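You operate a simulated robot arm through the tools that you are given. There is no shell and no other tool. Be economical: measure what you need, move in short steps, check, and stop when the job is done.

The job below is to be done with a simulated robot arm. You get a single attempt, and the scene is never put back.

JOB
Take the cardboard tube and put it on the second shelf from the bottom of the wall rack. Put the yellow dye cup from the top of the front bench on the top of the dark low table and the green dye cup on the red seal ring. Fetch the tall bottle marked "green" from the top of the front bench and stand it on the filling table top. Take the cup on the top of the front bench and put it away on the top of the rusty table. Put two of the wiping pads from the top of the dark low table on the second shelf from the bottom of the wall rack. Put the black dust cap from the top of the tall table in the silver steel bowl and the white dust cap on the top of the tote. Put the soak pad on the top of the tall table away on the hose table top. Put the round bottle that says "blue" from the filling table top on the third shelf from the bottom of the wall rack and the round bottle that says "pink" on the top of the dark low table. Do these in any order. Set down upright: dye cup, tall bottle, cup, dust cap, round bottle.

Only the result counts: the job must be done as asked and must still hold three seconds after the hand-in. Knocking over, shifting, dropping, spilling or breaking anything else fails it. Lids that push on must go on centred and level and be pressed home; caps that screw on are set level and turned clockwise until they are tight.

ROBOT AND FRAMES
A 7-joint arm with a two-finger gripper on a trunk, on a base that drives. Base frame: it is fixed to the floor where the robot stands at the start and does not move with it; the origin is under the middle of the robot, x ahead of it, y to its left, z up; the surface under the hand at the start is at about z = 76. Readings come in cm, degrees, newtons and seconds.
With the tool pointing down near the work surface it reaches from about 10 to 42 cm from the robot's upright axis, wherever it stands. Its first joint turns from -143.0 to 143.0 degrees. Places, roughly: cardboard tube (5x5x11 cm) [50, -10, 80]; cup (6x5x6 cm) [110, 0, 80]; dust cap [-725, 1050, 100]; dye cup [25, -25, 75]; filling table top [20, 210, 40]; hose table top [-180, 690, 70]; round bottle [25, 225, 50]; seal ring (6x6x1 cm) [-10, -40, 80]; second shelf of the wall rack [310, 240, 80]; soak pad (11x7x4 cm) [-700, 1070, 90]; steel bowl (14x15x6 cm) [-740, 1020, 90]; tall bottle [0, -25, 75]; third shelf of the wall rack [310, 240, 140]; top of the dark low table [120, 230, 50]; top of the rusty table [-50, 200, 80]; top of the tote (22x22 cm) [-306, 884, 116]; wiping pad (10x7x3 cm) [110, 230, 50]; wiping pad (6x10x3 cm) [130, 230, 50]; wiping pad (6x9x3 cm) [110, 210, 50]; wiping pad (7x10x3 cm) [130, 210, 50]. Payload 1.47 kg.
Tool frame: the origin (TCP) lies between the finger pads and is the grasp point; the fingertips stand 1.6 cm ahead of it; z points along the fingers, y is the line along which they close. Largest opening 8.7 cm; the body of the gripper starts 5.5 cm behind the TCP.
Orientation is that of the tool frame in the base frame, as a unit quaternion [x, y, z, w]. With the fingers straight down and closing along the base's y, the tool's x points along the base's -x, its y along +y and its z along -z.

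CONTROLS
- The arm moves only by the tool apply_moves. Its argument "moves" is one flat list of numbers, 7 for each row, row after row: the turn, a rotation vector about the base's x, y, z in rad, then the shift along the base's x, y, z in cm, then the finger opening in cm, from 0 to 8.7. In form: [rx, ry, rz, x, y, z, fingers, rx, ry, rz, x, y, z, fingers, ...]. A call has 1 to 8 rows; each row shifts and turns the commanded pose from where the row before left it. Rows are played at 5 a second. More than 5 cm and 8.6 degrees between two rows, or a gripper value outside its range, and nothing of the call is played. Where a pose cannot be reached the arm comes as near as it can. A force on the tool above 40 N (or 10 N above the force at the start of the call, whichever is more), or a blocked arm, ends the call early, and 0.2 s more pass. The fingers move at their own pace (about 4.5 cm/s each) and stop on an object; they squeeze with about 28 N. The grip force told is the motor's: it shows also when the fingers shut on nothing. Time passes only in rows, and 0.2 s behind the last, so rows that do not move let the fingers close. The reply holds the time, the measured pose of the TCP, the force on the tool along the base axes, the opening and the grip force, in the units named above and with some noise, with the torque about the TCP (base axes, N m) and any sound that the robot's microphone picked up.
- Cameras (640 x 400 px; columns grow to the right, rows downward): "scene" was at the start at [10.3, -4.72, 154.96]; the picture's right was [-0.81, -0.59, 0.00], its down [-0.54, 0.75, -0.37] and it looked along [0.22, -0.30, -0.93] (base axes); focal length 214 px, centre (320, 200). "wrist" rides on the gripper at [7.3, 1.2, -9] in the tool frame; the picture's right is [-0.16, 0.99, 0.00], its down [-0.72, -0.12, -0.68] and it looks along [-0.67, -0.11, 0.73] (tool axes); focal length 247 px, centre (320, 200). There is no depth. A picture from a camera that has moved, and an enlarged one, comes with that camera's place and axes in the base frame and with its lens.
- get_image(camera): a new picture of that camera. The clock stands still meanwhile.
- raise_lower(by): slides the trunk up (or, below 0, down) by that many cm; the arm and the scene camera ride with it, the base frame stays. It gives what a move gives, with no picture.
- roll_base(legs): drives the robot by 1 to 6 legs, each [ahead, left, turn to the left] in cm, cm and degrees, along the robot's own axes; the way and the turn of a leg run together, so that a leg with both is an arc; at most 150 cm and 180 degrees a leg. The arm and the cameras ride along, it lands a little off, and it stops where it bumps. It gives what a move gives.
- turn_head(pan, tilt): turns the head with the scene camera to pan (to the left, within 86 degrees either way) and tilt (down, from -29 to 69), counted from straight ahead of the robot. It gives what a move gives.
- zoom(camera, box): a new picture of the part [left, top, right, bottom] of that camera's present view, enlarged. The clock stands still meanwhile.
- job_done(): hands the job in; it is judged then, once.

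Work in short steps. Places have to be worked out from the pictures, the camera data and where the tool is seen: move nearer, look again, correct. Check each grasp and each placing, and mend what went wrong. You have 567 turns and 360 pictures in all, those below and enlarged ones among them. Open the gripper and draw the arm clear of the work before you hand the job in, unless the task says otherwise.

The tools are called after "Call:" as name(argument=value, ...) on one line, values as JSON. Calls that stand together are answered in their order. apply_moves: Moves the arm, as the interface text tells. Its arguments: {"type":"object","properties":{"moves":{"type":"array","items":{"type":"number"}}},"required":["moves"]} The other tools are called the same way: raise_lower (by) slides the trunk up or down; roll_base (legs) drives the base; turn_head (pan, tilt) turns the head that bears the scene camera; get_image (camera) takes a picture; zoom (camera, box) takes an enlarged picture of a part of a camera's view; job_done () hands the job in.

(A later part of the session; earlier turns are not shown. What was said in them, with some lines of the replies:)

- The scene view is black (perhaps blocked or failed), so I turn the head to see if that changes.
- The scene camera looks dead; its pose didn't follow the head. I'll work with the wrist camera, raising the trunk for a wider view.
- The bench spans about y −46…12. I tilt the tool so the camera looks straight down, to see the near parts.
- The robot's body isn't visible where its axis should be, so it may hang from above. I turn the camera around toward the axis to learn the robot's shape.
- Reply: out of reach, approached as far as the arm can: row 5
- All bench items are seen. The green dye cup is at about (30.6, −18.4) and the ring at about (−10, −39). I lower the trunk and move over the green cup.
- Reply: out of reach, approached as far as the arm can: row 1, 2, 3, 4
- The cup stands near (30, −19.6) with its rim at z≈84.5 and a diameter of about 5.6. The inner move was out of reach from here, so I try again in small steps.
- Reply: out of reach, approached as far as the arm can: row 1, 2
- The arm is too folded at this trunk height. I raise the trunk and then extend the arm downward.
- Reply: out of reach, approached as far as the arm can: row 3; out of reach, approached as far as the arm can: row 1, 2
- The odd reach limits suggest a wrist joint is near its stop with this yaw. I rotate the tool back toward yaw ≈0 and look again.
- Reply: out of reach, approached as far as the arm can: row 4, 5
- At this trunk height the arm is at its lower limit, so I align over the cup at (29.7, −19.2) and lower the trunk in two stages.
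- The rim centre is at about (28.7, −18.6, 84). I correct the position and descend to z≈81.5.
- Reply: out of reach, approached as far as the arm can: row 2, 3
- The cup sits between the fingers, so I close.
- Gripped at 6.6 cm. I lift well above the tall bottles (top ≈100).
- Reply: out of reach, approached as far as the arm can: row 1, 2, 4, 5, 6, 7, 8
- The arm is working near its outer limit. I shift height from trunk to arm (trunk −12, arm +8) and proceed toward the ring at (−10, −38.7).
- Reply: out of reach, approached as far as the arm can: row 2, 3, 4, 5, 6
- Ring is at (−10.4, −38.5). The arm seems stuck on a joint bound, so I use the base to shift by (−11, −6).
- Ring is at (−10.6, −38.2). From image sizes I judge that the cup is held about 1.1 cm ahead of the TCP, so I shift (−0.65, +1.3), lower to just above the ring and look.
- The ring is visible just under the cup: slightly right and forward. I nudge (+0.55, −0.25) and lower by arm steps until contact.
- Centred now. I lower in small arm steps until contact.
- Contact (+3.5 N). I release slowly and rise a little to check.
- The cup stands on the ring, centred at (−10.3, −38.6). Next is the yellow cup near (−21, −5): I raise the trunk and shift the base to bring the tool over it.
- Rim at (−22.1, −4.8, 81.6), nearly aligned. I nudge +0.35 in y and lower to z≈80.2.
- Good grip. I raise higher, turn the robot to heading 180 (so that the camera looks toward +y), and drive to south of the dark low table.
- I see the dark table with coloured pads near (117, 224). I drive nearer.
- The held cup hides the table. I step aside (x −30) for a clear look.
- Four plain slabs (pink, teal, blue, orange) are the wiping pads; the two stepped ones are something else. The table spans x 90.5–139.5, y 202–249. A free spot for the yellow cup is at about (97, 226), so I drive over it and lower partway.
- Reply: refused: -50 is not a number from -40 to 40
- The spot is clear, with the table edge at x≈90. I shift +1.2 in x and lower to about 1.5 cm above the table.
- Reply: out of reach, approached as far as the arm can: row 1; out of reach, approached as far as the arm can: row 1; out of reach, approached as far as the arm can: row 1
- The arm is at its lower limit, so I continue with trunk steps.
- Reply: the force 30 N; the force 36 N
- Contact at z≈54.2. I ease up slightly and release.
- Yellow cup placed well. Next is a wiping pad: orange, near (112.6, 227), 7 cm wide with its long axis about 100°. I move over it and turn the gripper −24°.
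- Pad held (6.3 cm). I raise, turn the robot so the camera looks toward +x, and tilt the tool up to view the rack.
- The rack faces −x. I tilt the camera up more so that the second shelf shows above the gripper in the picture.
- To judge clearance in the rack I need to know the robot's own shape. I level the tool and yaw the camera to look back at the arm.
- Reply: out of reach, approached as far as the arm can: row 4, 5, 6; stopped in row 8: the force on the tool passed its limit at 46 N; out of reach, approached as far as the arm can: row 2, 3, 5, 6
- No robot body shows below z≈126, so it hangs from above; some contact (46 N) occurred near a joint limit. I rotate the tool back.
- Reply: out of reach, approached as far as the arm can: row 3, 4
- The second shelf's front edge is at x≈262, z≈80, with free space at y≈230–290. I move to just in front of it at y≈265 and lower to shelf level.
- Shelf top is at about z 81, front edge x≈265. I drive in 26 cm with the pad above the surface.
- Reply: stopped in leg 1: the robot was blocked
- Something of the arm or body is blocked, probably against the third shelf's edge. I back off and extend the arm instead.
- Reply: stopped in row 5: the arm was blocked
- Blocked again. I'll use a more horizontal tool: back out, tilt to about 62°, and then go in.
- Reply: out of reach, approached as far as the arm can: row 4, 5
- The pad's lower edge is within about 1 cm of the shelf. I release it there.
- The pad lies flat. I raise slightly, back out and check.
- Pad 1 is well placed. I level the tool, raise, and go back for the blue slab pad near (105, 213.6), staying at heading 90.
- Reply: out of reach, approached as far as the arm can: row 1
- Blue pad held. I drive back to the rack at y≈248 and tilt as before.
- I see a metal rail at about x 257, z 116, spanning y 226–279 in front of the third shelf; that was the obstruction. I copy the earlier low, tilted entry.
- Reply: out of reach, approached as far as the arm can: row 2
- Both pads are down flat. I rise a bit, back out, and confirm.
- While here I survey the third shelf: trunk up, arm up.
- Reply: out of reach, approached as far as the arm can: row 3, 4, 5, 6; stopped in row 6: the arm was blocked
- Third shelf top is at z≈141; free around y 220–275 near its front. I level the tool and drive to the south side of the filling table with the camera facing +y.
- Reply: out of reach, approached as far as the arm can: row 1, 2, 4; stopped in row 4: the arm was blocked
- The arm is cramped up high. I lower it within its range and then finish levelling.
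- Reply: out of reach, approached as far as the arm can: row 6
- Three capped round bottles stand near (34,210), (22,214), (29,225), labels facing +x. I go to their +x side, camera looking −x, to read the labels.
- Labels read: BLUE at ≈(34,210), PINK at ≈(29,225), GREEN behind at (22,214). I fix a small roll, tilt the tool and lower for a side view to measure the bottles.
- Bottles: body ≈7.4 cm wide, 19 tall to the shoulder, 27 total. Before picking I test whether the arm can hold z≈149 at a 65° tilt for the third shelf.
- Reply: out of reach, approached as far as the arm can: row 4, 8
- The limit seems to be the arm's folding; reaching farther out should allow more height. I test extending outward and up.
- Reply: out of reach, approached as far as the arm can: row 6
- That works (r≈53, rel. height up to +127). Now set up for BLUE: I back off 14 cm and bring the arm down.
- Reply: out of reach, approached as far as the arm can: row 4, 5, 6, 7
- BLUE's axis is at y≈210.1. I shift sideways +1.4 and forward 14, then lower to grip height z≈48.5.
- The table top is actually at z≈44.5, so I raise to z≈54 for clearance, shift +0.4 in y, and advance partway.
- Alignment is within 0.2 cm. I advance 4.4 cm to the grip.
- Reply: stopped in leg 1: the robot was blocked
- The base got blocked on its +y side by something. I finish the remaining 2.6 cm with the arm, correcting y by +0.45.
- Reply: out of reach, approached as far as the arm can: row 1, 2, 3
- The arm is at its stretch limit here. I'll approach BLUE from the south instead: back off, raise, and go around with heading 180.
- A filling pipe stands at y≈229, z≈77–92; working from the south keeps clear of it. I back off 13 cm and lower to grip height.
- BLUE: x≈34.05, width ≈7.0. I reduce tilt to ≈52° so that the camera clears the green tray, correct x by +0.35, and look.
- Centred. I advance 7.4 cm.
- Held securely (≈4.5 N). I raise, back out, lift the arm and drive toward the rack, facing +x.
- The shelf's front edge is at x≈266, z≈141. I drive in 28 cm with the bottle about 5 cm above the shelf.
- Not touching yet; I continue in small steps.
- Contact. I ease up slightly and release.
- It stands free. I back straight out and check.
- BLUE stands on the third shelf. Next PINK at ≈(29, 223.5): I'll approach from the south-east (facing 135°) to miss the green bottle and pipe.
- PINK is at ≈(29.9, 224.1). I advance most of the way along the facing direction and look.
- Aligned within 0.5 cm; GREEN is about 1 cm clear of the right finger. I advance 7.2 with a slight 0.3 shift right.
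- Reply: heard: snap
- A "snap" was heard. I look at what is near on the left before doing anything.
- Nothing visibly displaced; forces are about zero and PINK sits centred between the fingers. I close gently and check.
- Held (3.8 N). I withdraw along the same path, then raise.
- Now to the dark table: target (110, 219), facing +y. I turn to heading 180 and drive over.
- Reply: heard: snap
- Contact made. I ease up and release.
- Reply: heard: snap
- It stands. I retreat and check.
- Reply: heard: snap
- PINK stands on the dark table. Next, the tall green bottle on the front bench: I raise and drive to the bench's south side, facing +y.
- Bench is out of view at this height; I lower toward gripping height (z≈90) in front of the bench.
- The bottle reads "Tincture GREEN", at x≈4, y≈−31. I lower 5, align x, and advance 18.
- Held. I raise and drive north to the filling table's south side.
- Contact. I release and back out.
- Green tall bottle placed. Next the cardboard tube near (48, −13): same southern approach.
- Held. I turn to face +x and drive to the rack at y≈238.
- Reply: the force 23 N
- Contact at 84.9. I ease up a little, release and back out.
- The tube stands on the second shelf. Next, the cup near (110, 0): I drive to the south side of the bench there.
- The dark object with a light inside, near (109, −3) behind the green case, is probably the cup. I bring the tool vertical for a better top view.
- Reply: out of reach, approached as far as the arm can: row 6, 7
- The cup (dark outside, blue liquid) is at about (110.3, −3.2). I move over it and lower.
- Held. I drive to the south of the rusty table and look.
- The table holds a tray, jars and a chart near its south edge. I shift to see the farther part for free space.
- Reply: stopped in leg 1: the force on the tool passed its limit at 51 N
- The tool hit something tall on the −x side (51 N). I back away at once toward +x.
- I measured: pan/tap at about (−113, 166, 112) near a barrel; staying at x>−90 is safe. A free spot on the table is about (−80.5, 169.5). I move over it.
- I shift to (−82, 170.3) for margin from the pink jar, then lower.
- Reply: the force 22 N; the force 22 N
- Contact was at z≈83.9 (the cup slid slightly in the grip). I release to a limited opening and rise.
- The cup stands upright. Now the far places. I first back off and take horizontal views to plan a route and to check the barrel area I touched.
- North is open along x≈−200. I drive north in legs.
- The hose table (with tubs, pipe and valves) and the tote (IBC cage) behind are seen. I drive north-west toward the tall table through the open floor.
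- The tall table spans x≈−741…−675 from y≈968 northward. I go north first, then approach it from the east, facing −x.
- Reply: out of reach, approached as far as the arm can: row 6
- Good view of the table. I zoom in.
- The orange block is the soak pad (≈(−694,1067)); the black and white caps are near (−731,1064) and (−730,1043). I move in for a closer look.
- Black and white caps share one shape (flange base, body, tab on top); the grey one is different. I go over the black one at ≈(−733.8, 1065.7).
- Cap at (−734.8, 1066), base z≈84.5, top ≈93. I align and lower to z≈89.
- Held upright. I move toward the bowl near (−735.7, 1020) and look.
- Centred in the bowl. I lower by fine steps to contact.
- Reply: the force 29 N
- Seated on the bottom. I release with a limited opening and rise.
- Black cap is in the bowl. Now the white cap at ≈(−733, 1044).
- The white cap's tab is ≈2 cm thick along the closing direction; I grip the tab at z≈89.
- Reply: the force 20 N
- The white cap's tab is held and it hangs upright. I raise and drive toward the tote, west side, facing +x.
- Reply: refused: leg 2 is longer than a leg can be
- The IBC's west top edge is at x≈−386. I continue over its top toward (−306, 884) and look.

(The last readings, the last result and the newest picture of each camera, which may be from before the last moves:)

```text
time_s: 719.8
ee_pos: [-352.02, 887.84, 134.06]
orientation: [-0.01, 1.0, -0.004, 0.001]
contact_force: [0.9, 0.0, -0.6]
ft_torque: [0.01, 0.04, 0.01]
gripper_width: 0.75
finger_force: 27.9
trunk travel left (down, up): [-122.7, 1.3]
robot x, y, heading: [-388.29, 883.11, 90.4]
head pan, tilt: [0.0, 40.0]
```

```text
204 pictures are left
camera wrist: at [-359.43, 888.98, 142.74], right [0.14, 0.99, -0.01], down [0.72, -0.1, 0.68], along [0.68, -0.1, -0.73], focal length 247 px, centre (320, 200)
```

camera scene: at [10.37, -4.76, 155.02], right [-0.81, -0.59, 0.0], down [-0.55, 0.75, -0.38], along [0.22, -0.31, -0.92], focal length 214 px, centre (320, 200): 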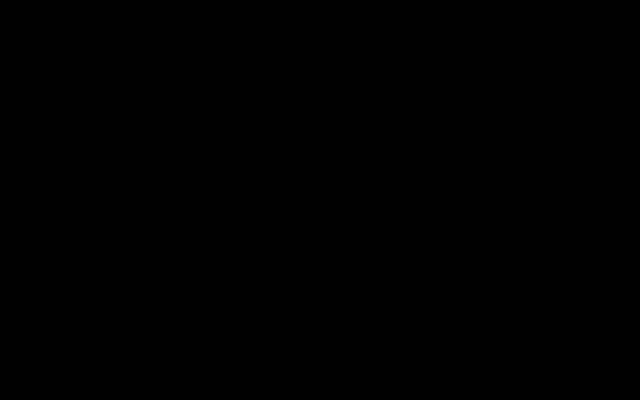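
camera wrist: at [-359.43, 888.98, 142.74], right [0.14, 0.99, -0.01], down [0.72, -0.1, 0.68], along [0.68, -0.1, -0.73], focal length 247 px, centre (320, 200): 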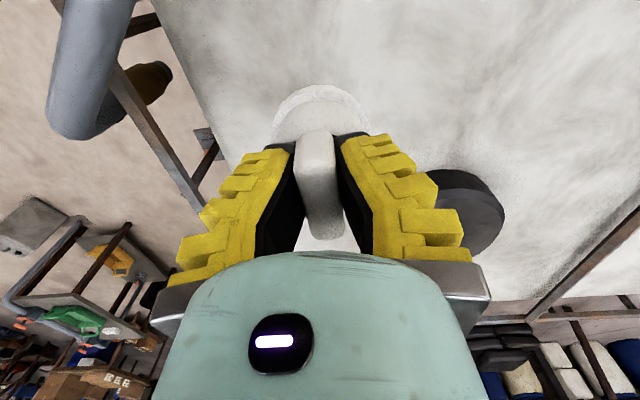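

The white flat top is below, black lid at (−331, 905), south edge y≈875. I move on to (−306, 885).

Call:
roll_base(legs=[[-2.5, -40, -0.4]])

Call:
get_image(camera="wrist")

```text
time_s: 722.3
ee_pos: [-311.61, 885.09, 133.92]
orientation: [-0.005, 1.0, -0.004, 0.001]
contact_force: [-0.2, 0.0, -0.4]
ft_torque: [-0.01, 0.01, 0.03]
gripper_width: 0.75
finger_force: 28.6
trunk travel left (down, up): [-122.7, 1.3]
robot x, y, heading: [-348.21, 880.82, 89.6]
head pan, tilt: [0.0, 40.0]
```

```text
203 pictures are left
camera wrist: at [-319.08, 886.32, 142.73], right [0.15, 0.99, -0.01], down [0.72, -0.1, 0.68], along [0.67, -0.11, -0.73], focal length 247 px, centre (320, 200)
```

wrist: 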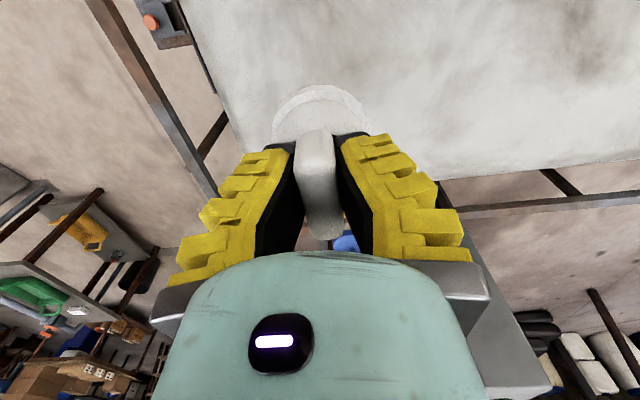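

Call:
roll_base(legs=[[0.2, -5, 0]])

Call:
raise_lower(by=-9)

Call:
get_image(camera="wrist")

```text
time_s: 723.2
ee_pos: [-306.73, 885.23, 133.99]
orientation: [-0.005, 1.0, -0.005, 0.001]
contact_force: [-0.8, 0.5, -0.7]
ft_torque: [-0.03, 0.02, 0.05]
gripper_width: 0.77
finger_force: 27.7
trunk travel left (down, up): [-122.7, 1.3]
robot x, y, heading: [-343.18, 881.04, 89.7]
head pan, tilt: [0.0, 40.0]
```

```text
time_s: 724.5
ee_pos: [-306.75, 885.33, 124.91]
orientation: [-0.006, 1.0, -0.003, 0.001]
contact_force: [-0.6, 0.1, -1.2]
ft_torque: [-0.03, -0.03, -0.03]
gripper_width: 0.75
finger_force: 28.1
trunk travel left (down, up): [-113.7, 10.3]
robot x, y, heading: [-343.47, 881.08, 89.7]
head pan, tilt: [0.0, 40.0]
```

```text
202 pictures are left
camera wrist: at [-314.15, 886.48, 133.74], right [0.15, 0.99, -0.01], down [0.72, -0.1, 0.68], along [0.67, -0.11, -0.73], focal length 247 px, centre (320, 200)
```

wrist: 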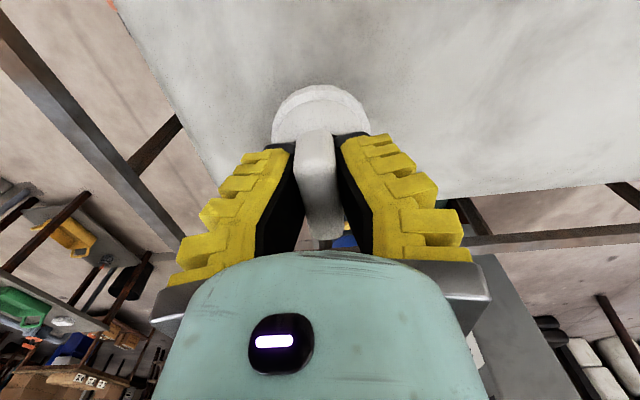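

Call:
raise_lower(by=-2.5)

Call:
raise_lower(by=-0.6)

Call:
raise_lower(by=-0.4)

Call:
raise_lower(by=-0.4)

```text
time_s: 725.2
ee_pos: [-306.74, 885.27, 122.5]
orientation: [-0.005, 1.0, -0.004, 0.001]
contact_force: [0.2, 0.0, -0.3]
ft_torque: [0.02, 0.01, 0.01]
gripper_width: 0.76
finger_force: 28.0
trunk travel left (down, up): [-111.2, 12.8]
robot x, y, heading: [-343.4, 880.99, 89.6]
head pan, tilt: [0.0, 40.0]
```

```text
time_s: 725.8
ee_pos: [-306.67, 885.11, 121.97]
orientation: [-0.005, 1.0, -0.005, 0.001]
contact_force: [-8.0, 2.9, 22.8]
ft_torque: [0.04, 0.3, -0.02]
gripper_width: 1.48
finger_force: 28.3
trunk travel left (down, up): [-110.6, 13.4]
robot x, y, heading: [-343.28, 880.63, 89.8]
head pan, tilt: [0.0, 40.0]
```

```text
time_s: 726.1
ee_pos: [-306.54, 885.18, 121.92]
orientation: [-0.005, 1.0, -0.005, 0.002]
contact_force: [-4.1, 2.6, 17.6]
ft_torque: [0.04, 0.24, 0.03]
gripper_width: 1.47
finger_force: 28.4
trunk travel left (down, up): [-110.5, 13.5]
robot x, y, heading: [-343.19, 881.18, 89.7]
head pan, tilt: [0.0, 40.0]
stopped: the force on the tool passed its limit at 45 N (the readings are from after the stop); the commanded pose is now the measured one
```

```text
time_s: 726.5
ee_pos: [-306.47, 885.03, 122.01]
orientation: [-0.003, 1.0, -0.004, 0.001]
contact_force: [-4.6, 3.5, 19.9]
ft_torque: [0.05, 0.23, -0.02]
gripper_width: 1.49
finger_force: 28.3
trunk travel left (down, up): [-110.3, 13.7]
robot x, y, heading: [-343.42, 881.07, 89.9]
head pan, tilt: [0.0, 40.0]
stopped: the force on the tool passed its limit at 48 N (the readings are from after the stop); the commanded pose is now the measured one
```

Contact reached. I ease up slightly and look before releasing.

Call:
raise_lower(by=0.3)

Call:
get_image(camera="wrist")

```text
time_s: 727.0
ee_pos: [-306.56, 885.07, 122.18]
orientation: [-0.005, 1.0, -0.005, 0.002]
contact_force: [2.1, 0.9, 4.1]
ft_torque: [-0.05, -0.19, 0.01]
gripper_width: 0.99
finger_force: 28.1
trunk travel left (down, up): [-110.6, 13.4]
robot x, y, heading: [-343.02, 880.87, 89.9]
head pan, tilt: [0.0, 40.0]
```

```text
201 pictures are left
camera wrist: at [-314.04, 886.37, 130.91], right [0.15, 0.99, -0.01], down [0.72, -0.1, 0.68], along [0.67, -0.11, -0.73], focal length 247 px, centre (320, 200)
```

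wrist: 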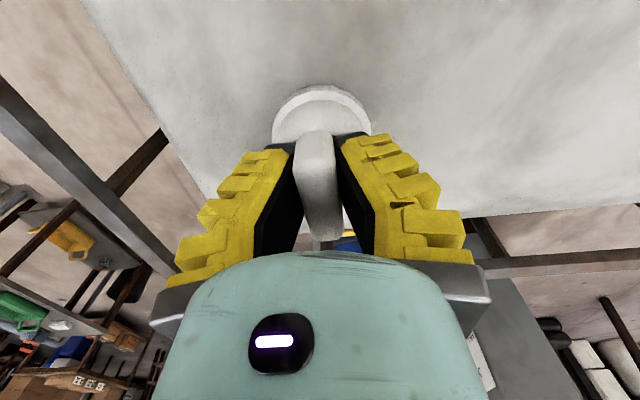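

Call:
apply_moves(moves=[0, 0, 0, 0, 0, 0, 1.5, 0, 0, 0, 0, 0, 0, 2.5, 0, 0, 0, 0, 0, 0, 4, 0, 0, 0, 0, 0, 0, 6, 0, 0, 0, 0, 0, 0, 7, 0, 0, 0, 0, 0, 0, 7])

Call:
raise_lower(by=12)

Call:
get_image(camera="wrist")

```text
time_s: 728.4
ee_pos: [-306.81, 885.03, 122.29]
orientation: [-0.003, 1.0, -0.005, 0.0]
contact_force: [-0.2, -0.9, 0.2]
ft_torque: [0.02, 0.01, 0.0]
gripper_width: 7.35
finger_force: 2.9
trunk travel left (down, up): [-110.6, 13.4]
robot x, y, heading: [-343.08, 880.95, 89.6]
head pan, tilt: [0.0, 40.0]
```

```text
time_s: 729.9
ee_pos: [-306.64, 885.05, 134.26]
orientation: [-0.005, 1.0, -0.005, 0.0]
contact_force: [-1.0, 0.1, 0.3]
ft_torque: [0.01, 0.02, -0.01]
gripper_width: 7.37
finger_force: 2.7
trunk travel left (down, up): [-122.6, 1.4]
robot x, y, heading: [-343.25, 881.17, 89.6]
head pan, tilt: [0.0, 40.0]
```

```text
200 pictures are left
camera wrist: at [-314.11, 886.35, 142.9], right [0.15, 0.99, -0.01], down [0.72, -0.1, 0.68], along [0.67, -0.11, -0.73], focal length 247 px, centre (320, 200)
```

wrist: 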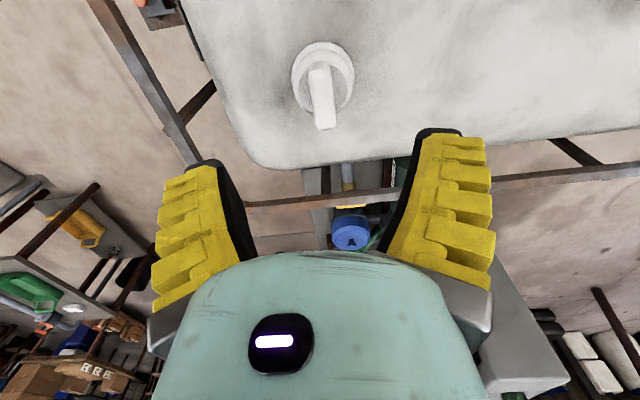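

White cap stands on the tote. Back to the tall table for the soak pad, approaching from the east again.

Call:
roll_base(legs=[[10, 140, 0], [148, 0, 0], [30, 100, 0], [0, 0, 180]])

Call:
apply_moves(moves=[0, 0, 0.14, 0, 0, 0, 8.7, 0, 0, 0.14, 0, 0, 0, 8.7, 0, 0, 0.14, 0, 0, 0, 8.7, 0, 0, 0.14, 0, 0, 0, 8.7, 0, 0, 0.14, 0, 0, 0, 8.7, 0, 0, 0.14, 0, 0, 0, 8.7])

Call:
apply_moves(moves=[0, 0, 0.14, 0, 0, 0, 8.7, 0, 0, 0.14, 0, 0, 0, 8.7, 0, 0, 0.14, 0, 0, 0, 8.7, 0, 0, 0.14, 0, 0, 0, 8.7, 0, 0, 0.14, 0, 0, 0, 8.7, 0, 0, 0, 0, 0, 0, 8.7])

Call:
get_image(camera="wrist")

```text
time_s: 756.0
ee_pos: [-617.92, 1068.25, 134.16]
orientation: [1.0, -0.023, 0.0, -0.005]
contact_force: [0.0, 0.4, 0.2]
ft_torque: [-0.01, 0.0, -0.04]
gripper_width: 7.34
finger_force: 2.2
trunk travel left (down, up): [-122.6, 1.4]
robot x, y, heading: [-581.18, 1070.01, -93.4]
head pan, tilt: [0.0, 40.0]
```

```text
time_s: 757.4
ee_pos: [-617.83, 1068.19, 134.13]
orientation: [0.922, 0.388, -0.002, -0.004]
contact_force: [0.0, -0.6, 0.3]
ft_torque: [-0.02, -0.03, 0.02]
gripper_width: 8.7
finger_force: 0.1
trunk travel left (down, up): [-122.6, 1.4]
robot x, y, heading: [-581.18, 1070.5, -93.3]
head pan, tilt: [0.0, 40.0]
```

```text
time_s: 758.8
ee_pos: [-617.74, 1068.12, 134.17]
orientation: [0.733, 0.68, -0.004, -0.003]
contact_force: [0.3, -0.2, -0.4]
ft_torque: [0.03, 0.0, -0.03]
gripper_width: 8.7
finger_force: 0.0
trunk travel left (down, up): [-122.6, 1.4]
robot x, y, heading: [-581.28, 1070.27, -93.3]
head pan, tilt: [0.0, 40.0]
```

```text
199 pictures are left
camera wrist: at [-616.15, 1075.42, 142.89], right [0.97, -0.23, -0.01], down [-0.16, -0.71, 0.68], along [-0.16, -0.66, -0.73], focal length 247 px, centre (320, 200)
```

wrist: 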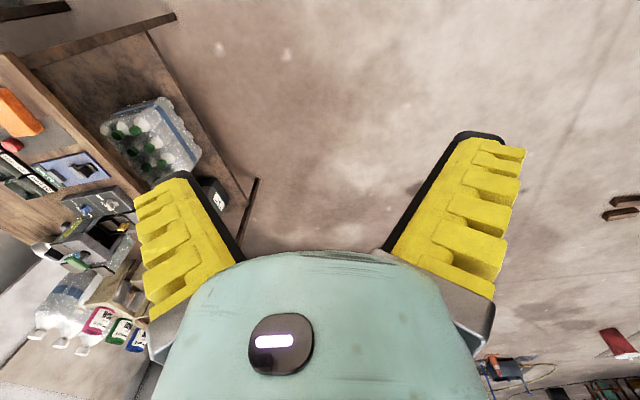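

Call:
roll_base(legs=[[4.3, -73, 0]])

Call:
raise_lower(by=-25)

Call:
get_image(camera="wrist")

```text
time_s: 762.8
ee_pos: [-689.65, 1068.89, 134.12]
orientation: [0.738, 0.675, -0.004, -0.003]
contact_force: [0.4, 0.3, -0.9]
ft_torque: [0.0, -0.01, 0.01]
gripper_width: 8.69
finger_force: 0.0
trunk travel left (down, up): [-122.6, 1.4]
robot x, y, heading: [-652.83, 1070.51, -93.9]
head pan, tilt: [0.0, 40.0]
```

```text
time_s: 765.3
ee_pos: [-689.63, 1068.79, 109.16]
orientation: [0.737, 0.675, -0.003, -0.003]
contact_force: [-0.4, 0.2, -0.5]
ft_torque: [0.02, -0.01, 0.0]
gripper_width: 8.73
finger_force: 0.2
trunk travel left (down, up): [-97.6, 26.4]
robot x, y, heading: [-652.6, 1070.53, -94.1]
head pan, tilt: [0.0, 40.0]
```

```text
198 pictures are left
camera wrist: at [-687.9, 1076.15, 117.9], right [0.97, -0.24, -0.01], down [-0.17, -0.71, 0.68], along [-0.17, -0.66, -0.73], focal length 247 px, centre (320, 200)
```

wrist: 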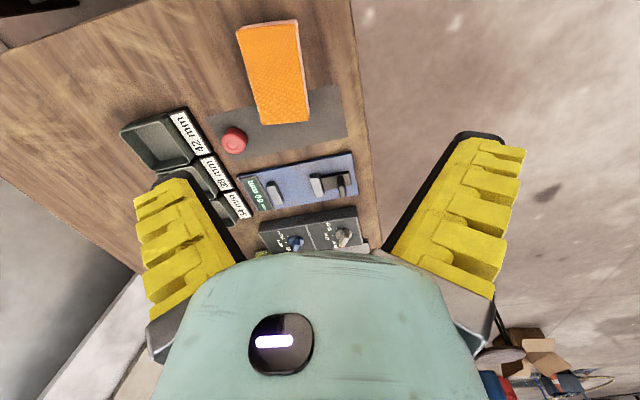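

Call:
roll_base(legs=[[0.1, -5.3, 0]])

Call:
raise_lower(by=-14)

Call:
get_image(camera="wrist")

```text
time_s: 766.3
ee_pos: [-695.06, 1069.12, 109.23]
orientation: [0.738, 0.675, -0.004, -0.002]
contact_force: [-0.5, 0.0, -0.3]
ft_torque: [0.01, -0.02, 0.02]
gripper_width: 8.71
finger_force: 0.1
trunk travel left (down, up): [-97.6, 26.4]
robot x, y, heading: [-658.5, 1070.7, -93.9]
head pan, tilt: [0.0, 40.0]
```

```text
time_s: 767.9
ee_pos: [-694.95, 1069.08, 95.06]
orientation: [0.738, 0.675, -0.003, -0.003]
contact_force: [0.2, 0.8, -1.1]
ft_torque: [0.01, 0.0, -0.01]
gripper_width: 8.71
finger_force: 0.0
trunk travel left (down, up): [-83.6, 40.4]
robot x, y, heading: [-658.68, 1070.9, -93.9]
head pan, tilt: [0.0, 40.0]
```

```text
197 pictures are left
camera wrist: at [-693.2, 1076.4, 103.9], right [0.97, -0.24, -0.01], down [-0.17, -0.71, 0.68], along [-0.17, -0.66, -0.73], focal length 247 px, centre (320, 200)
```

wrist: 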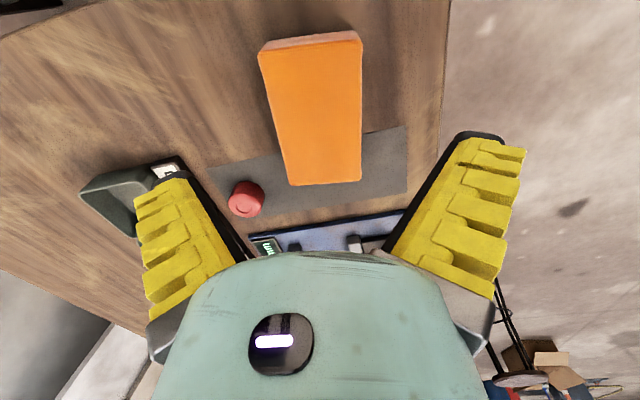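

Call:
raise_lower(by=-8.4)

Call:
apply_moves(moves=[0, 0, 0, 0, 0, 0, 6, 0, 0, 0, 0, 0, 0, 4, 0, 0, 0, 0, 0, 0, 3, 0, 0, 0, 0, 0, 0, 3])

Call:
raise_lower(by=30)

Call:
get_image(camera="wrist")

```text
time_s: 769.1
ee_pos: [-694.93, 1069.1, 86.74]
orientation: [0.738, 0.675, -0.005, -0.002]
contact_force: [0.0, 0.7, -0.5]
ft_torque: [-0.01, -0.02, 0.02]
gripper_width: 8.73
finger_force: 0.1
trunk travel left (down, up): [-75.2, 48.8]
robot x, y, heading: [-658.46, 1070.57, -94.1]
head pan, tilt: [0.0, 40.0]
```

```text
time_s: 770.1
ee_pos: [-694.86, 1069.17, 86.71]
orientation: [0.738, 0.675, -0.004, -0.003]
contact_force: [1.2, 0.6, -0.2]
ft_torque: [-0.01, -0.02, 0.02]
gripper_width: 6.52
finger_force: 27.7
trunk travel left (down, up): [-75.2, 48.8]
robot x, y, heading: [-658.12, 1070.51, -94.1]
head pan, tilt: [0.0, 40.0]
```

```text
time_s: 773.1
ee_pos: [-695.06, 1069.19, 116.72]
orientation: [0.738, 0.675, -0.003, -0.003]
contact_force: [-0.5, 0.5, 0.0]
ft_torque: [0.04, -0.02, -0.01]
gripper_width: 6.54
finger_force: 28.0
trunk travel left (down, up): [-105.2, 18.8]
robot x, y, heading: [-658.31, 1070.81, -94.2]
head pan, tilt: [0.0, 40.0]
```

```text
196 pictures are left
camera wrist: at [-693.18, 1076.4, 125.48], right [0.97, -0.24, -0.01], down [-0.17, -0.71, 0.68], along [-0.17, -0.66, -0.73], focal length 247 px, centre (320, 200)
```

wrist: 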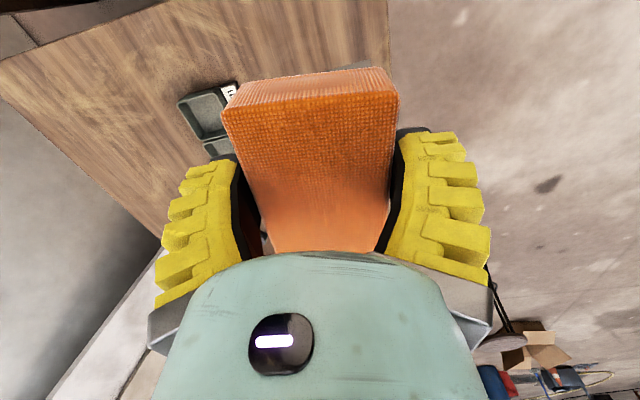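

Held. I rotate the tool back, raise, and return along the known route toward the hose table's south-east side.

Call:
raise_lower(by=18)

Call:
roll_base(legs=[[0, 120, 4], [105, 0, 0], [105, 0, 0], [110, 80, 0], [100, 75, 0], [100, 100, 0]])

Call:
apply_moves(moves=[0, 0, -0.14, 0, 0, 0, 3, 0, 0, -0.14, 0, 0, 0, 3, 0, 0, -0.14, 0, 0, 0, 3, 0, 0, -0.14, 0, 0, 0, 3, 0, 0, -0.14, 0, 0, 0, 3, 0, 0, -0.14, 0, 0, 0, 3])

Call:
apply_moves(moves=[0, 0, -0.14, 0, 0, 0, 3, 0, 0, -0.14, 0, 0, 0, 3, 0, 0, -0.14, 0, 0, 0, 3, 0, 0, -0.14, 0, 0, 0, 3, 0, 0, -0.14, 0, 0, 0, 3, 0, 0, 0, 0, 0, 0, 3])

Call:
get_image(camera="wrist")

```text
time_s: 775.1
ee_pos: [-694.96, 1069.05, 134.76]
orientation: [0.738, 0.675, -0.004, -0.002]
contact_force: [0.1, -0.6, 0.4]
ft_torque: [0.01, 0.01, 0.01]
gripper_width: 6.51
finger_force: 28.2
trunk travel left (down, up): [-123.2, 0.8]
robot x, y, heading: [-659.01, 1070.6, -94.1]
head pan, tilt: [0.0, 40.0]
```

```text
time_s: 810.2
ee_pos: [-306.59, 550.5, 134.75]
orientation: [0.685, 0.728, -0.004, -0.003]
contact_force: [-0.2, 0.4, -0.1]
ft_torque: [0.0, 0.0, 0.01]
gripper_width: 6.48
finger_force: 27.9
trunk travel left (down, up): [-123.2, 0.8]
robot x, y, heading: [-270.7, 557.58, -85.4]
head pan, tilt: [0.0, 40.0]
```

```text
time_s: 811.6
ee_pos: [-306.66, 550.32, 134.94]
orientation: [0.923, 0.385, -0.002, -0.004]
contact_force: [0.2, -0.1, -0.3]
ft_torque: [-0.01, 0.0, -0.01]
gripper_width: 6.51
finger_force: 28.6
trunk travel left (down, up): [-123.2, 0.8]
robot x, y, heading: [-270.65, 557.75, -85.5]
head pan, tilt: [0.0, 40.0]
```

```text
time_s: 813.0
ee_pos: [-306.67, 550.5, 134.77]
orientation: [0.999, 0.045, -0.002, -0.004]
contact_force: [0.5, -0.7, 0.2]
ft_torque: [0.02, 0.01, 0.0]
gripper_width: 6.48
finger_force: 28.1
trunk travel left (down, up): [-123.2, 0.8]
robot x, y, heading: [-270.85, 557.51, -85.5]
head pan, tilt: [0.0, 40.0]
```

```text
195 pictures are left
camera wrist: at [-299.43, 549.96, 143.52], right [-0.07, -1.0, -0.01], down [-0.73, 0.04, 0.68], along [-0.68, 0.05, -0.73], focal length 247 px, centre (320, 200)
```

wrist: 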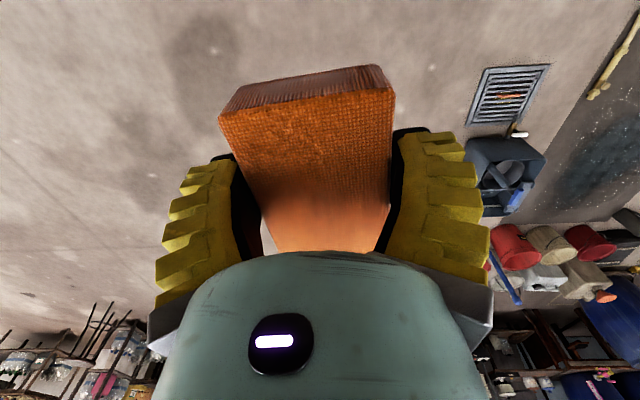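

Call:
roll_base(legs=[[0, 130, -4.5], [0, 0, -135]])

Call:
get_image(camera="wrist")

```text
time_s: 825.1
ee_pos: [-119.36, 592.66, 134.81]
orientation: [-0.399, 0.917, -0.004, 0.002]
contact_force: [0.5, 0.6, 0.1]
ft_torque: [0.01, 0.02, 0.01]
gripper_width: 6.49
finger_force: 28.5
trunk travel left (down, up): [-123.2, 0.8]
robot x, y, heading: [-141.81, 563.49, 136.5]
head pan, tilt: [0.0, 40.0]
```

```text
194 pictures are left
camera wrist: at [-125.38, 588.21, 143.53], right [-0.61, 0.79, -0.01], down [0.57, 0.45, 0.68], along [0.54, 0.41, -0.73], focal length 247 px, centre (320, 200)
```

wrist: 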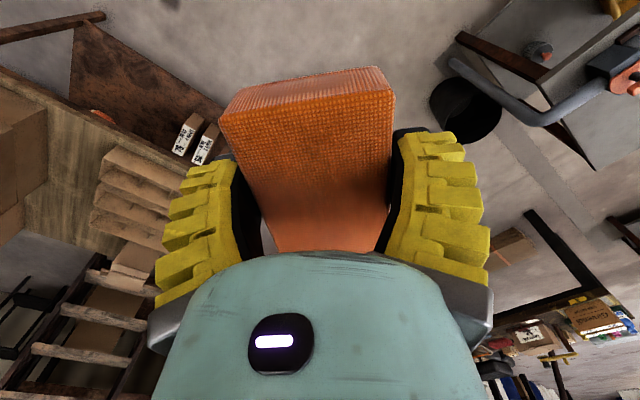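

The area east of the hose table is open floor. I turn back to face −x and position at the table's east side.

Call:
roll_base(legs=[[0, 0, 133.5], [-104, 50, 0]])

Call:
get_image(camera="wrist")

```text
time_s: 836.5
ee_pos: [-130.3, 663.09, 134.74]
orientation: [1.0, 0.014, 0.0, -0.004]
contact_force: [-0.6, 0.3, -0.1]
ft_torque: [0.03, -0.01, 0.0]
gripper_width: 6.47
finger_force: 27.6
trunk travel left (down, up): [-123.2, 0.8]
robot x, y, heading: [-93.83, 668.05, -89.1]
head pan, tilt: [0.0, 40.0]
```

```text
193 pictures are left
camera wrist: at [-123.04, 662.11, 143.52], right [-0.13, -0.99, -0.01], down [-0.73, 0.09, 0.68], along [-0.68, 0.1, -0.73], focal length 247 px, centre (320, 200)
```

wrist: 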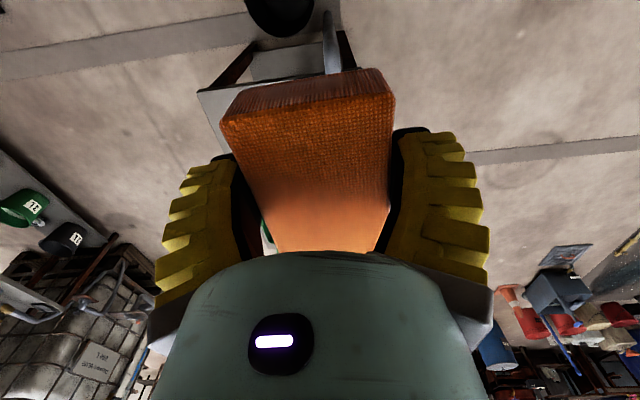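

Call:
roll_base(legs=[[-30, 0, -0.9]])

Call:
get_image(camera="wrist")

```text
time_s: 838.5
ee_pos: [-130.62, 693.26, 135.0]
orientation: [1.0, 0.007, -0.001, -0.005]
contact_force: [0.1, -0.3, -0.3]
ft_torque: [-0.01, 0.0, 0.01]
gripper_width: 6.47
finger_force: 27.7
trunk travel left (down, up): [-123.2, 0.8]
robot x, y, heading: [-94.02, 697.61, -89.5]
head pan, tilt: [0.0, 40.0]
```

```text
192 pictures are left
camera wrist: at [-123.39, 692.33, 143.52], right [-0.14, -0.99, -0.01], down [-0.72, 0.1, 0.68], along [-0.67, 0.1, -0.73], focal length 247 px, centre (320, 200)
```

wrist: 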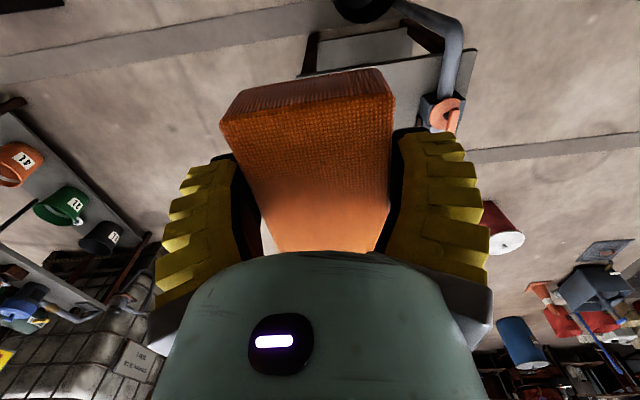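

Call:
roll_base(legs=[[72, -12, -0.5]])

Call:
get_image(camera="wrist")

```text
time_s: 842.5
ee_pos: [-142.21, 621.67, 134.8]
orientation: [1.0, 0.008, -0.001, -0.004]
contact_force: [1.4, 1.1, -0.7]
ft_torque: [0.02, 0.0, 0.03]
gripper_width: 6.46
finger_force: 28.1
trunk travel left (down, up): [-123.2, 0.8]
robot x, y, heading: [-105.55, 625.8, -89.8]
head pan, tilt: [0.0, 40.0]
```

```text
191 pictures are left
camera wrist: at [-135.04, 620.5, 143.53], right [-0.14, -0.99, -0.01], down [-0.72, 0.1, 0.68], along [-0.67, 0.1, -0.73], focal length 247 px, centre (320, 200)
```

wrist: 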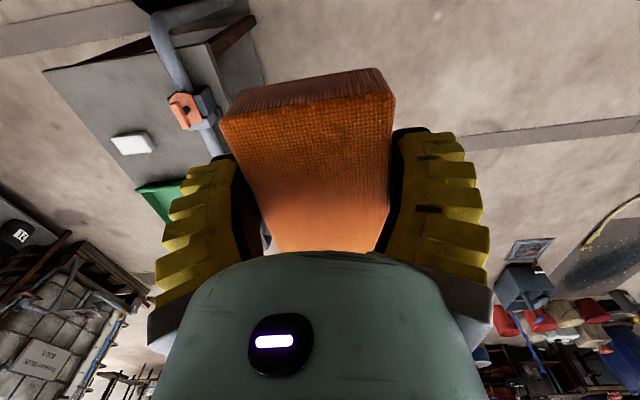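

Call:
zoom(camera="wrist", box=[30, 20, 270, 230])

```text
1.90 times, centred on (150, 125) of wrist
camera zoom: at [-135.04, 620.5, 143.53], right [-0.14, -0.99, -0.01], down [-0.72, 0.1, 0.68], along [-0.67, 0.1, -0.73], focal length 470 px, centre (644, 343)
```

zoom: 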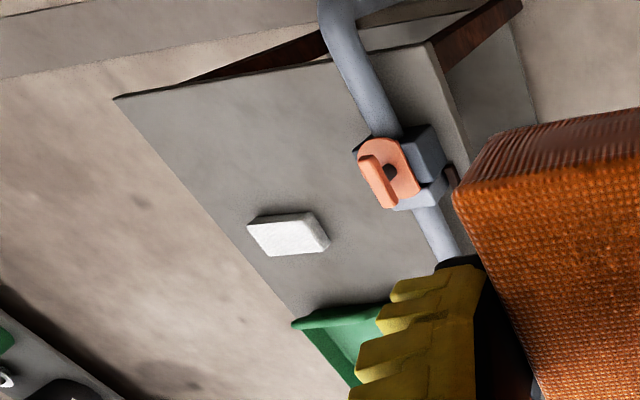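

A white pad, green tub and valve are on the table; the NE area around (−153.5, 682) is free. I move over it and lower.

Call:
roll_base(legs=[[-60.3, -11.3, 0]])

Call:
raise_lower(by=-40)

Call:
get_image(camera="wrist")

```text
time_s: 846.0
ee_pos: [-153.6, 681.85, 134.86]
orientation: [1.0, 0.007, -0.001, -0.004]
contact_force: [0.7, -0.5, 0.0]
ft_torque: [0.0, 0.03, 0.03]
gripper_width: 6.49
finger_force: 28.2
trunk travel left (down, up): [-123.2, 0.8]
robot x, y, heading: [-117.23, 686.07, -89.8]
head pan, tilt: [0.0, 40.0]
```

```text
time_s: 849.8
ee_pos: [-153.64, 681.84, 94.68]
orientation: [1.0, 0.007, -0.001, -0.005]
contact_force: [-0.2, 0.5, -0.8]
ft_torque: [-0.02, 0.02, 0.03]
gripper_width: 6.49
finger_force: 28.0
trunk travel left (down, up): [-83.2, 40.8]
robot x, y, heading: [-117.03, 686.05, -89.9]
head pan, tilt: [0.0, 40.0]
```

```text
189 pictures are left
camera wrist: at [-146.46, 680.77, 103.53], right [-0.14, -0.99, -0.01], down [-0.72, 0.1, 0.68], along [-0.67, 0.1, -0.73], focal length 247 px, centre (320, 200)
```

wrist: 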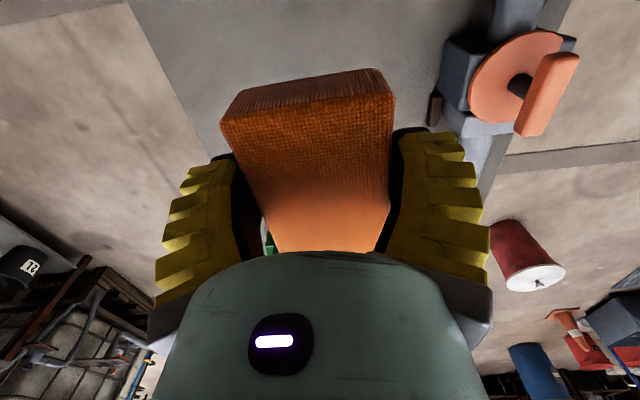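

Call:
roll_base(legs=[[-3, 0, 0]])

Call:
raise_lower(by=-17)

Call:
get_image(camera="wrist")

```text
time_s: 850.6
ee_pos: [-153.67, 684.83, 94.75]
orientation: [1.0, 0.007, -0.001, -0.004]
contact_force: [-0.5, 0.0, 0.0]
ft_torque: [0.02, -0.02, 0.02]
gripper_width: 6.46
finger_force: 27.6
trunk travel left (down, up): [-83.2, 40.8]
robot x, y, heading: [-117.23, 688.68, -89.8]
head pan, tilt: [0.0, 40.0]
```

```text
time_s: 852.5
ee_pos: [-153.79, 684.82, 77.8]
orientation: [1.0, 0.008, 0.0, -0.005]
contact_force: [0.0, 0.5, -0.2]
ft_torque: [0.03, -0.02, -0.01]
gripper_width: 6.48
finger_force: 28.1
trunk travel left (down, up): [-66.2, 57.8]
robot x, y, heading: [-117.42, 689.66, -90.3]
head pan, tilt: [0.0, 40.0]
```

```text
188 pictures are left
camera wrist: at [-146.48, 683.79, 86.53], right [-0.14, -0.99, -0.01], down [-0.72, 0.1, 0.68], along [-0.67, 0.1, -0.73], focal length 247 px, centre (320, 200)
```

wrist: 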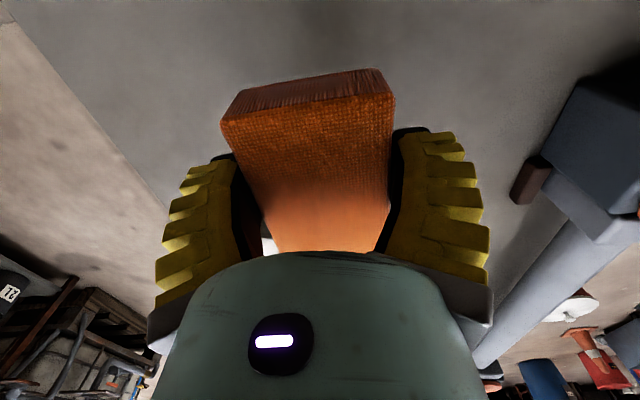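

Call:
roll_base(legs=[[0, 1.4, 0]])

Call:
raise_lower(by=-4)

Call:
raise_lower(by=-0.7)

Call:
raise_lower(by=-0.5)

```text
time_s: 853.3
ee_pos: [-152.25, 684.69, 77.78]
orientation: [1.0, 0.007, -0.001, -0.004]
contact_force: [-0.4, -0.2, -0.5]
ft_torque: [-0.02, -0.02, -0.01]
gripper_width: 6.46
finger_force: 28.1
trunk travel left (down, up): [-66.2, 57.8]
robot x, y, heading: [-115.52, 689.35, -89.9]
head pan, tilt: [0.0, 40.0]
```

```text
time_s: 854.1
ee_pos: [-152.29, 684.71, 73.74]
orientation: [1.0, 0.006, -0.001, -0.004]
contact_force: [-0.5, -0.4, 0.6]
ft_torque: [-0.03, 0.01, -0.01]
gripper_width: 6.46
finger_force: 28.4
trunk travel left (down, up): [-62.2, 61.8]
robot x, y, heading: [-115.89, 689.05, -90.1]
head pan, tilt: [0.0, 40.0]
```

```text
time_s: 854.7
ee_pos: [-152.3, 684.78, 72.94]
orientation: [1.0, 0.007, -0.001, -0.005]
contact_force: [-0.4, 0.6, -0.5]
ft_torque: [0.01, -0.03, 0.0]
gripper_width: 6.49
finger_force: 27.7
trunk travel left (down, up): [-61.5, 62.5]
robot x, y, heading: [-115.92, 689.04, -90.0]
head pan, tilt: [0.0, 40.0]
```

```text
time_s: 855.2
ee_pos: [-152.36, 684.79, 72.62]
orientation: [1.0, 0.007, 0.0, -0.005]
contact_force: [-0.6, -0.2, -1.0]
ft_torque: [0.01, 0.02, 0.0]
gripper_width: 6.49
finger_force: 28.3
trunk travel left (down, up): [-61.0, 63.0]
robot x, y, heading: [-115.72, 689.21, -90.0]
head pan, tilt: [0.0, 40.0]
```

Call:
raise_lower(by=-0.5)

Call:
raise_lower(by=-0.4)

Call:
raise_lower(by=-0.4)

```text
time_s: 855.8
ee_pos: [-152.36, 684.85, 72.08]
orientation: [1.0, 0.007, 0.0, -0.005]
contact_force: [-0.7, -0.5, -0.2]
ft_torque: [-0.04, 0.03, 0.04]
gripper_width: 6.49
finger_force: 27.4
trunk travel left (down, up): [-60.5, 63.5]
robot x, y, heading: [-115.64, 689.11, -90.1]
head pan, tilt: [0.0, 40.0]
```

```text
time_s: 856.3
ee_pos: [-152.29, 684.88, 71.67]
orientation: [1.0, 0.007, -0.002, -0.004]
contact_force: [-0.2, -0.6, 0.1]
ft_torque: [0.02, -0.01, 0.0]
gripper_width: 6.46
finger_force: 27.6
trunk travel left (down, up): [-60.1, 63.9]
robot x, y, heading: [-115.8, 689.11, -90.0]
head pan, tilt: [0.0, 40.0]
```

```text
time_s: 856.8
ee_pos: [-152.31, 684.79, 71.28]
orientation: [1.0, 0.007, -0.001, -0.004]
contact_force: [0.6, -0.2, -1.1]
ft_torque: [0.03, 0.01, -0.02]
gripper_width: 6.48
finger_force: 27.7
trunk travel left (down, up): [-59.7, 64.3]
robot x, y, heading: [-115.53, 689.01, -89.9]
head pan, tilt: [0.0, 40.0]
```

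Call:
raise_lower(by=-0.5)

Call:
raise_lower(by=-0.5)

Call:
raise_lower(by=-0.5)

Call:
get_image(camera="wrist")

```text
time_s: 857.4
ee_pos: [-152.26, 684.83, 70.72]
orientation: [1.0, 0.006, -0.001, -0.004]
contact_force: [-0.6, -0.6, 0.2]
ft_torque: [0.02, 0.0, 0.01]
gripper_width: 6.48
finger_force: 28.4
trunk travel left (down, up): [-59.2, 64.8]
robot x, y, heading: [-115.7, 689.0, -89.8]
head pan, tilt: [0.0, 40.0]
```

```text
time_s: 857.9
ee_pos: [-152.27, 684.87, 70.45]
orientation: [1.0, 0.007, -0.001, -0.005]
contact_force: [7.3, -0.7, 26.5]
ft_torque: [-0.05, -0.06, 0.01]
gripper_width: 6.7
finger_force: 28.4
trunk travel left (down, up): [-58.7, 65.3]
robot x, y, heading: [-115.63, 689.2, -90.1]
head pan, tilt: [0.0, 40.0]
```

```text
time_s: 858.5
ee_pos: [-152.41, 684.9, 69.85]
orientation: [1.0, 0.006, -0.002, -0.005]
contact_force: [4.2, 0.0, 30.1]
ft_torque: [-0.04, 0.05, 0.01]
gripper_width: 6.72
finger_force: 27.7
trunk travel left (down, up): [-58.2, 65.8]
robot x, y, heading: [-115.74, 689.09, -90.0]
head pan, tilt: [0.0, 40.0]
```

```text
187 pictures are left
camera wrist: at [-145.24, 683.8, 78.61], right [-0.14, -0.99, -0.01], down [-0.72, 0.1, 0.69], along [-0.68, 0.1, -0.73], focal length 247 px, centre (320, 200)
```

wrist: 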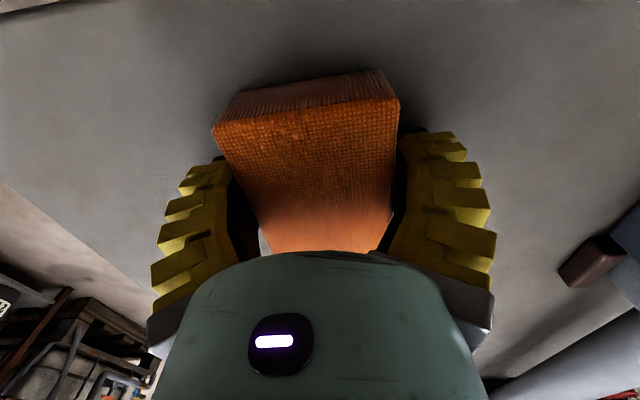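

Contact. I release and rise.

Call:
raise_lower(by=0.4)

Call:
apply_moves(moves=[0, 0, 0, 0, 0, 0, 7, 0, 0, 0, 0, 0, 0, 8, 0, 0, 0, 0, 0, 0, 8.7, 0, 0, 0, 0, 0, 0, 8.7])

Call:
raise_lower(by=25)

Call:
get_image(camera="wrist")

```text
time_s: 859.0
ee_pos: [-152.05, 684.65, 70.04]
orientation: [1.0, 0.008, 0.001, -0.003]
contact_force: [-0.3, 0.5, 0.2]
ft_torque: [0.02, 0.01, 0.02]
gripper_width: 6.69
finger_force: 28.0
trunk travel left (down, up): [-58.6, 65.4]
robot x, y, heading: [-115.48, 688.88, -89.9]
head pan, tilt: [0.0, 40.0]
```

```text
time_s: 860.0
ee_pos: [-152.2, 684.83, 70.22]
orientation: [1.0, 0.007, 0.0, -0.004]
contact_force: [0.2, 0.3, -0.5]
ft_torque: [0.02, 0.02, -0.01]
gripper_width: 8.74
finger_force: 0.2
trunk travel left (down, up): [-58.6, 65.4]
robot x, y, heading: [-115.29, 689.23, -90.1]
head pan, tilt: [0.0, 40.0]
```

```text
time_s: 862.6
ee_pos: [-152.28, 684.87, 95.18]
orientation: [1.0, 0.007, -0.001, -0.004]
contact_force: [-0.4, -0.5, -0.3]
ft_torque: [0.05, 0.0, 0.01]
gripper_width: 8.72
finger_force: 0.0
trunk travel left (down, up): [-83.6, 40.4]
robot x, y, heading: [-115.56, 688.63, -90.1]
head pan, tilt: [0.0, 40.0]
```

```text
186 pictures are left
camera wrist: at [-145.06, 683.8, 103.92], right [-0.14, -0.99, -0.01], down [-0.72, 0.1, 0.68], along [-0.67, 0.1, -0.73], focal length 247 px, centre (320, 200)
```

wrist: 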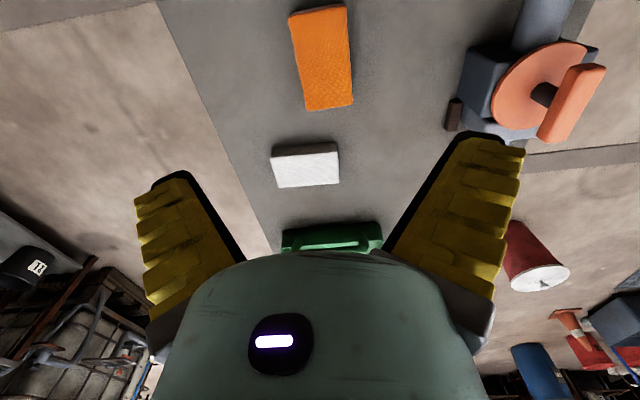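

The soak pad lies on the hose table, neighbours untouched. All items are placed; I drive back to inspect the filling/dark table area where contacts and sounds occurred.

Call:
raise_lower(by=38)

Call:
roll_base(legs=[[100, -30, 0], [90, -60, 0], [0, 0, -90]])

Call:
roll_base(legs=[[0, 145, 0], [0, 145, 0], [0, 135, 0], [-125, 0, 0], [-100, -30, 0]])

Call:
get_image(camera="wrist")

```text
time_s: 866.2
ee_pos: [-152.19, 684.81, 133.23]
orientation: [1.0, 0.007, 0.0, -0.004]
contact_force: [-0.6, -0.3, -0.2]
ft_torque: [0.01, -0.02, 0.01]
gripper_width: 8.73
finger_force: 0.0
trunk travel left (down, up): [-121.6, 2.4]
robot x, y, heading: [-115.64, 689.13, -89.9]
head pan, tilt: [0.0, 40.0]
```

```text
time_s: 880.7
ee_pos: [-209.42, 534.58, 133.19]
orientation: [-0.7, 0.714, -0.003, 0.004]
contact_force: [-0.1, -0.6, 0.5]
ft_torque: [0.02, 0.03, 0.01]
gripper_width: 8.7
finger_force: 0.1
trunk travel left (down, up): [-121.6, 2.4]
robot x, y, heading: [-206.54, 497.92, 178.2]
head pan, tilt: [0.0, 40.0]
```

```text
time_s: 912.0
ee_pos: [3.77, 132.76, 133.3]
orientation: [-0.703, 0.711, -0.001, 0.004]
contact_force: [0.9, -0.6, 0.3]
ft_torque: [-0.02, -0.02, 0.01]
gripper_width: 8.68
finger_force: 0.0
trunk travel left (down, up): [-121.6, 2.4]
robot x, y, heading: [7.12, 96.44, 178.9]
head pan, tilt: [0.0, 40.0]
```

```text
185 pictures are left
camera wrist: at [2.35, 125.63, 141.92], right [-0.99, 0.17, -0.01], down [0.12, 0.72, 0.68], along [0.12, 0.67, -0.73], focal length 247 px, centre (320, 200)
```

wrist: 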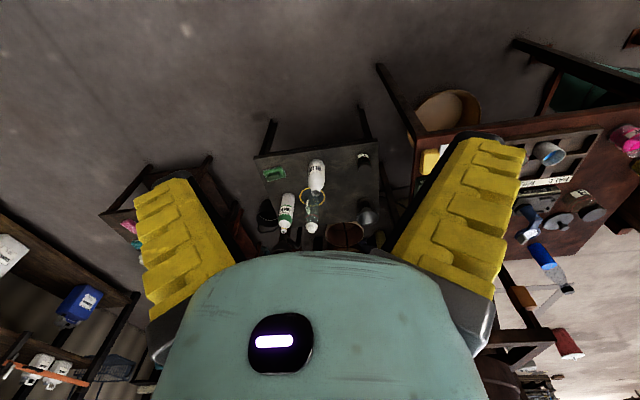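

Call:
roll_base(legs=[[-30, -42, 1]])

Call:
get_image(camera="wrist")

Call:
zoom(camera="wrist", box=[130, 0, 450, 240])

```text
time_s: 915.1
ee_pos: [34.39, 174.56, 133.16]
orientation: [0.708, -0.706, 0.002, -0.004]
contact_force: [0.0, 0.1, 0.0]
ft_torque: [-0.01, 0.02, -0.02]
gripper_width: 8.7
finger_force: 0.0
trunk travel left (down, up): [-121.6, 2.4]
robot x, y, heading: [38.53, 137.76, 179.2]
head pan, tilt: [0.0, 40.0]
```

```text
184 pictures are left
camera wrist: at [33.04, 167.41, 141.92], right [-0.99, 0.16, -0.01], down [0.11, 0.72, 0.68], along [0.11, 0.67, -0.73], focal length 247 px, centre (320, 200)
```

wrist: 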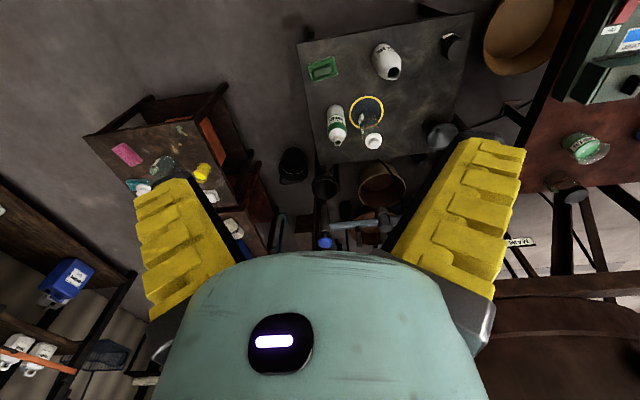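

```text
1.67 times, centred on (290, 120) of wrist
camera zoom: at [33.04, 167.41, 141.92], right [-0.99, 0.16, -0.01], down [0.11, 0.72, 0.68], along [0.11, 0.67, -0.73], focal length 412 px, centre (370, 333)
```

zoom: 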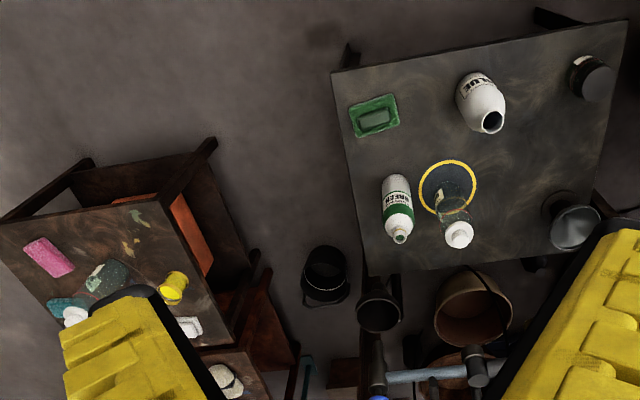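

Everything stands where it should: the green tall bottle and the neighbours on the filling table, and the yellow cup and PINK on the dark table. The arm is raised, open and clear, so I hand in.

Call:
job_done()

```text
The job is handed in.
```

I placed all twelve items where you asked and handed the job in. Four things that happened on the way could matter:

- **Collision:** near the rusty table, while carrying the cup, the tool hit something tall at 51 N. I backed off at once, and a later view of that area showed nothing moved.
- **Snap sounds:** the microphone picked up a "snap" four times while I moved the pink round bottle. I never found the cause. In the last look, that bottle and the things around it were standing.
- **Blocked moves:** the arm or base was stopped by obstacles a few times, at the wall rack's rail and beside the filling table. I saw nothing displaced there afterwards.
- **The cup:** I set it on the open top of the rusty table, not in the cup tray that stands there.
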